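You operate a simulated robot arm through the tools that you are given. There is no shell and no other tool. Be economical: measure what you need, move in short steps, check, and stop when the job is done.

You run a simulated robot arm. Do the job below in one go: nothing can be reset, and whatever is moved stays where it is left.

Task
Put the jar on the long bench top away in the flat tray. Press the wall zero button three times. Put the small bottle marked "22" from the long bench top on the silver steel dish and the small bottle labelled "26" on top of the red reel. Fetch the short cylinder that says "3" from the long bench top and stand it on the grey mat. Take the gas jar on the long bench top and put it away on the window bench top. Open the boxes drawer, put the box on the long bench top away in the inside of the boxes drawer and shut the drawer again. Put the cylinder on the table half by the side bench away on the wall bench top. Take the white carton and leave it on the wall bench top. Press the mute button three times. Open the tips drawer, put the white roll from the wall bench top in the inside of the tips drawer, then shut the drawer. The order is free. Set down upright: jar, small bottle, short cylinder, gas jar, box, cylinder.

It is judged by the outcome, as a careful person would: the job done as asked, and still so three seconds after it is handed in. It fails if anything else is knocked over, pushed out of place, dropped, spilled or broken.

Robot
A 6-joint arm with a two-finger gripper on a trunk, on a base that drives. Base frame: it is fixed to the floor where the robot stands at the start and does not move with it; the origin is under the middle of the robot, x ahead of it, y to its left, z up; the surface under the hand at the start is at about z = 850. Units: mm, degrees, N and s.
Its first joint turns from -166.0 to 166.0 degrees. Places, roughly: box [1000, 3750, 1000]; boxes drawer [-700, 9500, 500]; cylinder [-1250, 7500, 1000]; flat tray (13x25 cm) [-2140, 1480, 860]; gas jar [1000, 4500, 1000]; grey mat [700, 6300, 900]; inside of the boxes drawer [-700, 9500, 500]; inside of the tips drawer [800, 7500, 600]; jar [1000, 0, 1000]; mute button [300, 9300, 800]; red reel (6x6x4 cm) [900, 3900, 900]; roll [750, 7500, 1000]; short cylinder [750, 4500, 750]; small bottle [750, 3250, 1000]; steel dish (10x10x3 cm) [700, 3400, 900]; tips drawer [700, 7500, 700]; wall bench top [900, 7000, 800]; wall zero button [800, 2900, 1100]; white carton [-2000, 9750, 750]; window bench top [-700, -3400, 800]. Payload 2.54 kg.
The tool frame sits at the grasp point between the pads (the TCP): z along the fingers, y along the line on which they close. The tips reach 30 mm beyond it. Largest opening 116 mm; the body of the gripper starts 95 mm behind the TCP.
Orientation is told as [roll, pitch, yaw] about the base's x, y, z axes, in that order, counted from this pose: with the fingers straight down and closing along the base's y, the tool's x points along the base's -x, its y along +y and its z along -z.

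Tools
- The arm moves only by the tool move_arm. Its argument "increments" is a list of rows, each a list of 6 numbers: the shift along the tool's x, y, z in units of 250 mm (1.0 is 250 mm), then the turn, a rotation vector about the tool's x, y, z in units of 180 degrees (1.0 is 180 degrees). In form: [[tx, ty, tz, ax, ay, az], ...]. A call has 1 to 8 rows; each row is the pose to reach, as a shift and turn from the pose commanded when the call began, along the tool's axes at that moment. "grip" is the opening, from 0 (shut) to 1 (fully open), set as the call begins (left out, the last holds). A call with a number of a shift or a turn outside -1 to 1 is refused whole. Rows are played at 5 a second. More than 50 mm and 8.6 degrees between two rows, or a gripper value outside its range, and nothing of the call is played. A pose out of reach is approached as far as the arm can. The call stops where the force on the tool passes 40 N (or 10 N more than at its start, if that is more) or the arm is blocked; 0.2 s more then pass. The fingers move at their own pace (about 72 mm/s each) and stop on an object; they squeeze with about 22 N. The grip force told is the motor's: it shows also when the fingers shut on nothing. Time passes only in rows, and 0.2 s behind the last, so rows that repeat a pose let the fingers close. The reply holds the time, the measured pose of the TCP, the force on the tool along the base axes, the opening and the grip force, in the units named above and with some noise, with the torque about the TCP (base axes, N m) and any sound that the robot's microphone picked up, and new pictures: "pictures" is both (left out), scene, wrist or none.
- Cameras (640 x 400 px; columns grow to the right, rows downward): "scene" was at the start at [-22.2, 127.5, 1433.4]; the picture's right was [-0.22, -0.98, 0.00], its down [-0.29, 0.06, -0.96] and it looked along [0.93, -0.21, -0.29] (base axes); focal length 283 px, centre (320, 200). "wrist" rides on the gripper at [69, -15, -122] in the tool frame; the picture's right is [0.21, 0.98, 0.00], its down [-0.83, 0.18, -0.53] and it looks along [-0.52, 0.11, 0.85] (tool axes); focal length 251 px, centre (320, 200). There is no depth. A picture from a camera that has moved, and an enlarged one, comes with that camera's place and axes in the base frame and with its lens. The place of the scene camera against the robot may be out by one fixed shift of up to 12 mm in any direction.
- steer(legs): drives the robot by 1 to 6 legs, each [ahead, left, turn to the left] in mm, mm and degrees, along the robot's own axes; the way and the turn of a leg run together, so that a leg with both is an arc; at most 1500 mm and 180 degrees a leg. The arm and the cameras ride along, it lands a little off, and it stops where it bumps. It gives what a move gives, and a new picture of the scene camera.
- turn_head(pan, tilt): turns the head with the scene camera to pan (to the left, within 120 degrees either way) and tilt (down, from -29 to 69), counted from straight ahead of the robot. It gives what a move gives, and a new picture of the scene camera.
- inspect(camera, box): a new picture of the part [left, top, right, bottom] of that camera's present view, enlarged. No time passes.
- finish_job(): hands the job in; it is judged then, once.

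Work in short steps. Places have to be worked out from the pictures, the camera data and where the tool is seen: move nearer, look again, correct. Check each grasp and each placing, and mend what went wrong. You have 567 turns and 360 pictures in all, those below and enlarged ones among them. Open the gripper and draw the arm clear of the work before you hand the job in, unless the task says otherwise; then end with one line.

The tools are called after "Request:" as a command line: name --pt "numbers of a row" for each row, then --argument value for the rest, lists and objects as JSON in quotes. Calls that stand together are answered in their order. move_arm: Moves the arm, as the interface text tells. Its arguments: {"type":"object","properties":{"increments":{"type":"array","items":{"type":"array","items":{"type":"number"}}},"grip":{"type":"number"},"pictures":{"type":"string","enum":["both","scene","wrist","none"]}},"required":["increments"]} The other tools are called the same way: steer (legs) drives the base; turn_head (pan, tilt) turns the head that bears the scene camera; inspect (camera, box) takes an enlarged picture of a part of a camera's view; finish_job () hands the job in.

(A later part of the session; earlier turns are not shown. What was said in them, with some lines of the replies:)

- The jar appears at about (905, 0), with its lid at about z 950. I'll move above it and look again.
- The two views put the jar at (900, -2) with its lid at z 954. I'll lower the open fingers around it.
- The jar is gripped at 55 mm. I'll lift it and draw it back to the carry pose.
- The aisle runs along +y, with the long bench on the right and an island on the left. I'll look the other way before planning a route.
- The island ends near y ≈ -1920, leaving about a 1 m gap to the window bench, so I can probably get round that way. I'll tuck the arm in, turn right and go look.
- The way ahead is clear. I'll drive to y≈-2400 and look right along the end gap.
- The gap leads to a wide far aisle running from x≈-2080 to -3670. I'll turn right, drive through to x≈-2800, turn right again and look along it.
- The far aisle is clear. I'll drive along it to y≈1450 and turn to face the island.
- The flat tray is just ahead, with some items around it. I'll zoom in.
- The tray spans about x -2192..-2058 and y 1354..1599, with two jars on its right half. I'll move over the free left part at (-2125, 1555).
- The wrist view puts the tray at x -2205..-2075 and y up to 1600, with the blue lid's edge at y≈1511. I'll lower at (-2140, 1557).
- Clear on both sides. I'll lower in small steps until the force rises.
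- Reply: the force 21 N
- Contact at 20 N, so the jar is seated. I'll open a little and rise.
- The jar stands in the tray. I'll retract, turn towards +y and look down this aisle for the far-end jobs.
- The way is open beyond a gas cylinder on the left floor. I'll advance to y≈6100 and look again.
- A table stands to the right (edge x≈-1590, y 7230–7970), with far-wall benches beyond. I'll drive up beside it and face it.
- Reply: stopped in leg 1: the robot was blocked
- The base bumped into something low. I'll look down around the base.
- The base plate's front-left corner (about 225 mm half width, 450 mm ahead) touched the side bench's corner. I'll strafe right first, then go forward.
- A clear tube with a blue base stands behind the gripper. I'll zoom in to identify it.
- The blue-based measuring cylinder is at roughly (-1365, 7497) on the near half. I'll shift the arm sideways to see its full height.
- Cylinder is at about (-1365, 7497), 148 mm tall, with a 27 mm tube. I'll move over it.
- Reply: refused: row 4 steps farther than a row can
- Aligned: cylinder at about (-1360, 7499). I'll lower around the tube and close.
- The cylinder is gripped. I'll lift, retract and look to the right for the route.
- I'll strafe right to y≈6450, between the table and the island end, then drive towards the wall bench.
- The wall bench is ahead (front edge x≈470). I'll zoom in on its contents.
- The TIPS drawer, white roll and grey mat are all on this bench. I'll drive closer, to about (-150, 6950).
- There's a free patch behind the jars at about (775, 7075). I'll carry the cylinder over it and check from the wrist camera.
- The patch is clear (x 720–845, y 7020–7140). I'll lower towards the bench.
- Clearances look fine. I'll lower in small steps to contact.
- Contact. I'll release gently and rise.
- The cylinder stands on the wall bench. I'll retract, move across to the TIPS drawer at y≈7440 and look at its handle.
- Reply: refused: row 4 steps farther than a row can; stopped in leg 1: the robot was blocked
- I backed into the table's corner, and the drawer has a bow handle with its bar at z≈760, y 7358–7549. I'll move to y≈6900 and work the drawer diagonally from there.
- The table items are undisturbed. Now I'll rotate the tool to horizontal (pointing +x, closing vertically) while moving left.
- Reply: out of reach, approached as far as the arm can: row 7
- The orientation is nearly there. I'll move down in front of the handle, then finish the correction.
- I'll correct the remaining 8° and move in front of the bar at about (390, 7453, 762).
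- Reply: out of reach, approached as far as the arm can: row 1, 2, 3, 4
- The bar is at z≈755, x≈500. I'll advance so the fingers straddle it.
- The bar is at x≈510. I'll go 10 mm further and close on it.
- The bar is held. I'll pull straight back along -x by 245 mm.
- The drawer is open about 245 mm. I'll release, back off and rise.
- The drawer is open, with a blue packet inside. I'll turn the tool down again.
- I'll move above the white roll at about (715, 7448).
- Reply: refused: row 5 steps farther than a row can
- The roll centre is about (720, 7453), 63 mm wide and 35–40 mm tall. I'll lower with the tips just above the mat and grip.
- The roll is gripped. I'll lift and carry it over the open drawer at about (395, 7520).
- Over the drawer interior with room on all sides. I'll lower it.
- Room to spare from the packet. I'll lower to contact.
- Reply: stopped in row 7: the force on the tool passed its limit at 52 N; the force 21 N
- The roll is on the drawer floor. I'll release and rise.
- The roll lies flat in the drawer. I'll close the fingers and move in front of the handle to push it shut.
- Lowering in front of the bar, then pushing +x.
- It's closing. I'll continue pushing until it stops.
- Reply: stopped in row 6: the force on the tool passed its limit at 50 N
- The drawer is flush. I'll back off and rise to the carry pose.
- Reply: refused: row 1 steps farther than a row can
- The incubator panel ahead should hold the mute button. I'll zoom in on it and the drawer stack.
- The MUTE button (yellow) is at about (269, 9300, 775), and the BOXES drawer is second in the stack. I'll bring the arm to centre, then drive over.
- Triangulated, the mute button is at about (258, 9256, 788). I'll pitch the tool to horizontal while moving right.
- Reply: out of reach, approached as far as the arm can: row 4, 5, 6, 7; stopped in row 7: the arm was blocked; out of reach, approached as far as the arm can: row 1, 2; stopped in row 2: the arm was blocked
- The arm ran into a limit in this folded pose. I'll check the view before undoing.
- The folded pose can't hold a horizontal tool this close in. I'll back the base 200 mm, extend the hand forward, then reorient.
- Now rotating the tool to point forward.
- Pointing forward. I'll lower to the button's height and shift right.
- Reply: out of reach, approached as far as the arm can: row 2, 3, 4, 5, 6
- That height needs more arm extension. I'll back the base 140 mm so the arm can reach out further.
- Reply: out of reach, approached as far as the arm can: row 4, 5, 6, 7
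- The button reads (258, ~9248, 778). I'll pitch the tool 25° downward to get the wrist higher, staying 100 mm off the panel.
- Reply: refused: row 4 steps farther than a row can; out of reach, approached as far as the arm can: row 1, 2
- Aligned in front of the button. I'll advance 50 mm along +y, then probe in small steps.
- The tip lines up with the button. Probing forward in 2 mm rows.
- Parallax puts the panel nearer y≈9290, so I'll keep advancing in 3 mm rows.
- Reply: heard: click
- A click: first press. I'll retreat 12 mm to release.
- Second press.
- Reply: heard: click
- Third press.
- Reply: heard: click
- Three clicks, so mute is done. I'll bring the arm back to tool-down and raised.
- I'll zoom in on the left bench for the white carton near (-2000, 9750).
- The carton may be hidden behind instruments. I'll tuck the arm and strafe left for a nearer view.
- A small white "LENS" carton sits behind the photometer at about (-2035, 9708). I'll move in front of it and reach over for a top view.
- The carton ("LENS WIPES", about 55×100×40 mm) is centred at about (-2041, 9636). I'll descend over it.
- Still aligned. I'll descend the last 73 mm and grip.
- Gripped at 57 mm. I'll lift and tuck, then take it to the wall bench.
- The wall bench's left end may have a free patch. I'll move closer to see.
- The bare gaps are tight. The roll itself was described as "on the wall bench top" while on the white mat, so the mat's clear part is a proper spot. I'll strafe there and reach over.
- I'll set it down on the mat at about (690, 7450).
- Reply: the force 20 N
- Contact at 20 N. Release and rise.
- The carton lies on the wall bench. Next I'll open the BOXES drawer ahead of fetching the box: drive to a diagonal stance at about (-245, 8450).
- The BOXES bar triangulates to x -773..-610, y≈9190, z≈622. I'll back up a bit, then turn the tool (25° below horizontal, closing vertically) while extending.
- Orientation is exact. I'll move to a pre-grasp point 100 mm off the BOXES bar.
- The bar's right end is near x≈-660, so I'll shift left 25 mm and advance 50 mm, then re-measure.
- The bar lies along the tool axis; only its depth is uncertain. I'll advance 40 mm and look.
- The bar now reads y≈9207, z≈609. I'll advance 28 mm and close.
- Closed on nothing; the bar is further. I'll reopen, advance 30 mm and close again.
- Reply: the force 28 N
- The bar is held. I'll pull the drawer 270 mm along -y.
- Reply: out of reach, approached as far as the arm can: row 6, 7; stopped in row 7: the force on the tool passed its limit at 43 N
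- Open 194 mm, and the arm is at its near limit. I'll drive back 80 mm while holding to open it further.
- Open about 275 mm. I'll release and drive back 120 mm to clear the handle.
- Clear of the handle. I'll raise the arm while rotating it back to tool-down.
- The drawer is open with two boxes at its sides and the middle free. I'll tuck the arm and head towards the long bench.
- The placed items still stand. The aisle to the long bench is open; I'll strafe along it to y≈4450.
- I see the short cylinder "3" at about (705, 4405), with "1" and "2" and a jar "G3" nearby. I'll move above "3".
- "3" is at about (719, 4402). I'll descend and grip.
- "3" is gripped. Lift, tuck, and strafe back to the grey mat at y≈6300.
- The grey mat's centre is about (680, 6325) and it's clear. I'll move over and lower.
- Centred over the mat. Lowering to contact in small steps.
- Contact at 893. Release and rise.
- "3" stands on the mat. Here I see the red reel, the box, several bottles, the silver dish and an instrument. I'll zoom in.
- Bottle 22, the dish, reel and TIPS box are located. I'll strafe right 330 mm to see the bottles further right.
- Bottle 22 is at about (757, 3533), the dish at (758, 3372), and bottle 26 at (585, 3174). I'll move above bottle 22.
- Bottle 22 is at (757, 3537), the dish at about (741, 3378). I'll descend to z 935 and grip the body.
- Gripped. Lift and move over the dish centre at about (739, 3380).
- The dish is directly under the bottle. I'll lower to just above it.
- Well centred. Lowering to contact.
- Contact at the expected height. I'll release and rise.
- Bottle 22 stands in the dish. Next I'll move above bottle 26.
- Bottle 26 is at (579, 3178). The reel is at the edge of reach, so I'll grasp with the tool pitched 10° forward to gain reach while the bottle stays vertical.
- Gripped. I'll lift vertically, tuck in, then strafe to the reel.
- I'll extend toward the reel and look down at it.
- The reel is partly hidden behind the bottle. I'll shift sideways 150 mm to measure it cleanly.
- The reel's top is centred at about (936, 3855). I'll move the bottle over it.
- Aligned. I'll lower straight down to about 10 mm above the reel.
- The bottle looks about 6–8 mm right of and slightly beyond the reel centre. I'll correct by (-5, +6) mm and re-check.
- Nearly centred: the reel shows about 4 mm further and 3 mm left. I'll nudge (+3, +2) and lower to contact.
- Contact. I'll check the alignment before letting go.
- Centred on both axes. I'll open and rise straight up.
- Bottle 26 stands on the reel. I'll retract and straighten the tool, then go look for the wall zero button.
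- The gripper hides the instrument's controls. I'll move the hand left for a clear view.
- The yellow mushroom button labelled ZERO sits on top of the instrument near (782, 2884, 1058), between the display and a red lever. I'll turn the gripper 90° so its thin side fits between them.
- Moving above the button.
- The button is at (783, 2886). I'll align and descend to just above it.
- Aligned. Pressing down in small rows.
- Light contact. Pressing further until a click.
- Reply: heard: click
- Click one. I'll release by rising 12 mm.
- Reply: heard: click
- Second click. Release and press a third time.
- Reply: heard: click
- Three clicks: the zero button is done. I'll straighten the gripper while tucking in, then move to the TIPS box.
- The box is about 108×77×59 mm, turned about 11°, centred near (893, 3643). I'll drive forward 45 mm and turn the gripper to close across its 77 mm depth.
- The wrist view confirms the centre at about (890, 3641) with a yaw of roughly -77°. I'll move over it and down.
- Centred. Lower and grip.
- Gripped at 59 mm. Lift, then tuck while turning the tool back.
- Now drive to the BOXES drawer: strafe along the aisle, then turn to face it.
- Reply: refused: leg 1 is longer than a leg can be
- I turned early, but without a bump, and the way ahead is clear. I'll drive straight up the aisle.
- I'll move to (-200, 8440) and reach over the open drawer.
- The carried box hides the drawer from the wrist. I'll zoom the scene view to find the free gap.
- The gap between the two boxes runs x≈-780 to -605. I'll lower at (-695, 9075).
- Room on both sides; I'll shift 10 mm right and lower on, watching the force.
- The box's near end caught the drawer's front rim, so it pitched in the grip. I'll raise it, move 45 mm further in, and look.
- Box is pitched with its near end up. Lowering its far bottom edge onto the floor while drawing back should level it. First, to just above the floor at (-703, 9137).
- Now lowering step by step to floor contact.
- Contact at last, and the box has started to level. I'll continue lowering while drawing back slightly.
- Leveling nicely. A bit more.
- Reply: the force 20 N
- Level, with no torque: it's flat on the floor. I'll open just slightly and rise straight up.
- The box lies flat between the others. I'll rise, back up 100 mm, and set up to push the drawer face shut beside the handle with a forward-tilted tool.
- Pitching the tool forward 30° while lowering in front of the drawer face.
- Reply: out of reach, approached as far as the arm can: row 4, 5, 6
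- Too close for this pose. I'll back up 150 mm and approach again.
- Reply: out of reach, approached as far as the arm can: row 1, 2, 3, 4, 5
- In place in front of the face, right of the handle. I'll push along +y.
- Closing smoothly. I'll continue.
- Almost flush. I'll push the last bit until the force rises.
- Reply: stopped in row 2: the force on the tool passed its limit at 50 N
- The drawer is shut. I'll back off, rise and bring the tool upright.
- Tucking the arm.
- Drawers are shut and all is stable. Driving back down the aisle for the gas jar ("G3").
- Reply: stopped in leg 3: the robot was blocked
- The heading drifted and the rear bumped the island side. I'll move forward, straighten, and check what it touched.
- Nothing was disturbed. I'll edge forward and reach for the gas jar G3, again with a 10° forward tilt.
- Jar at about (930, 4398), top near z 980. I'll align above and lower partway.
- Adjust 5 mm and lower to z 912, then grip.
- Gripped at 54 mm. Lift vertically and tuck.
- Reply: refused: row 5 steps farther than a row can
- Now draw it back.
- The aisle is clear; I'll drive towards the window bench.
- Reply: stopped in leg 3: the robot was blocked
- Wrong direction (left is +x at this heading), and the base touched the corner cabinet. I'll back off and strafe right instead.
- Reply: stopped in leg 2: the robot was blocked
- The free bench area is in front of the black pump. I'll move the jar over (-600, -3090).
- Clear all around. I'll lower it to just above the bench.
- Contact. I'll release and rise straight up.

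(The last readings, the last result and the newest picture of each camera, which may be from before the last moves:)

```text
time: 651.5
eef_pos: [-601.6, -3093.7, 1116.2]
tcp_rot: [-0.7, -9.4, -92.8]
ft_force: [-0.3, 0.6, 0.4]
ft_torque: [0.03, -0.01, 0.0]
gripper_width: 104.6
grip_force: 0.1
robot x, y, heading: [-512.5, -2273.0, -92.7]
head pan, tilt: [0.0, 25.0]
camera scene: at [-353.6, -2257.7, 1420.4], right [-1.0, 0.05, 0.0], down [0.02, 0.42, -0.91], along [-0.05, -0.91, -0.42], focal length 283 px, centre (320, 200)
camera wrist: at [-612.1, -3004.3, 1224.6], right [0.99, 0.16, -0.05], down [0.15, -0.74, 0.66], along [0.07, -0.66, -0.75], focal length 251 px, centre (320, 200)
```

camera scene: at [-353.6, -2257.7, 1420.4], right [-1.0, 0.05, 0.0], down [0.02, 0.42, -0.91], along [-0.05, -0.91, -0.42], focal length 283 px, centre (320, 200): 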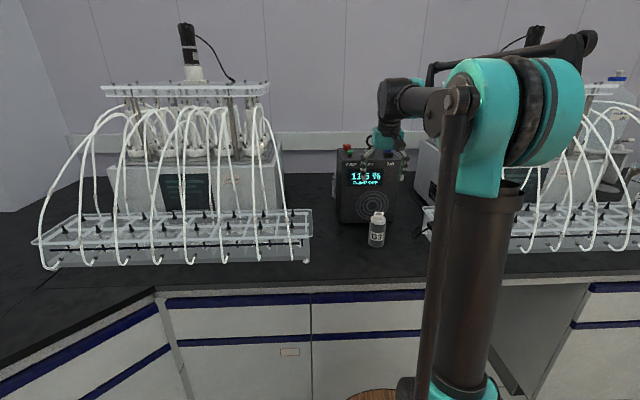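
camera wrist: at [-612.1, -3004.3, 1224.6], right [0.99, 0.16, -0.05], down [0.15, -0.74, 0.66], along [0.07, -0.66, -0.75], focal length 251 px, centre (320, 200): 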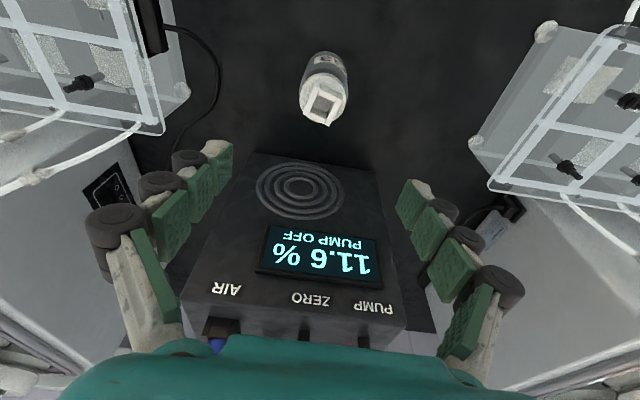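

The gas jar stands upright on the window bench. I'll draw the arm clear before handing in.

Request:
move_arm --pt "0.1 0 -0.1 0 0 0" --pt "0.28 0 -0.14 0 0 0" --pt "0.46 0 -0.17 0 0 0" --pt "0.64 0 -0.2 0 0 0" --pt "0.82 0 -0.23 0 0 0" --pt "1.0 0 -0.26 0 0 0" --pictures "scene"

Request:
inspect --camera "scene" --box '[320, 180, 440, 260]'

```text
time: 652.9
eef_pos: [-588.5, -2835.7, 1140.5]
tcp_rot: [-0.7, -9.4, -92.9]
ft_force: [-0.2, -0.1, 0.0]
ft_torque: [0.03, 0.0, 0.0]
gripper_width: 104.3
grip_force: 0.0
robot x, y, heading: [-511.7, -2274.4, -93.2]
head pan, tilt: [0.0, 25.0]
camera scene: at [-353.6, -2258.0, 1420.4], right [-1.0, 0.05, 0.0], down [0.02, 0.42, -0.91], along [-0.05, -0.91, -0.42], focal length 283 px, centre (320, 200)
```

scene: 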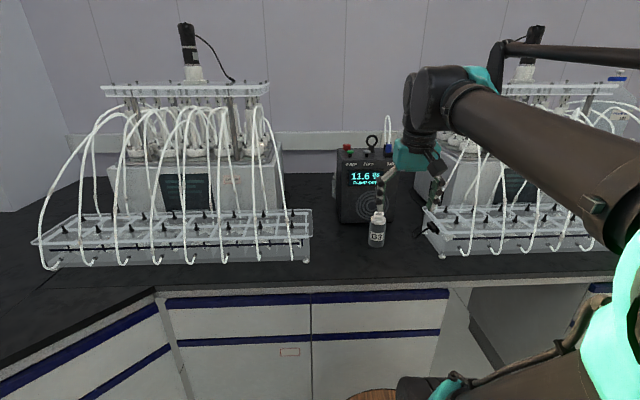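

```text
5.00 times, centred on (380, 220) of scene
camera zoom: at [-353.6, -2258.0, 1420.4], right [-1.0, 0.05, 0.0], down [0.02, 0.42, -0.91], along [-0.05, -0.91, -0.42], focal length 1413 px, centre (20, 100)
```

zoom: 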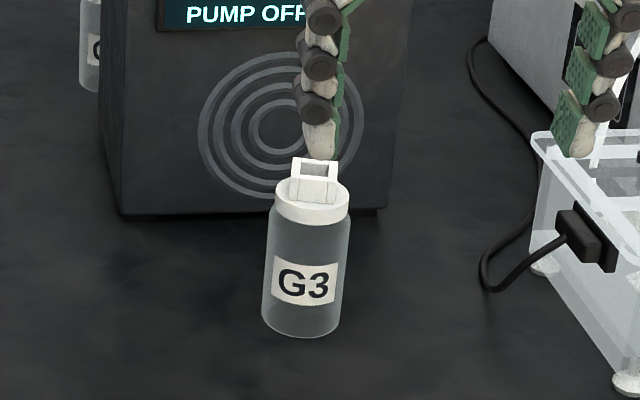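

Every item is done and checked, the gripper is open, and the arm is clear, so I'm handing in.

Request:
finish_job

```text
The job is handed in.
```

I completed every item and handed the job in. Each placing was checked by camera, and both buttons clicked three times each. The base bumped the table, the island and some cabinets while driving, but I saw nothing moved or knocked over.
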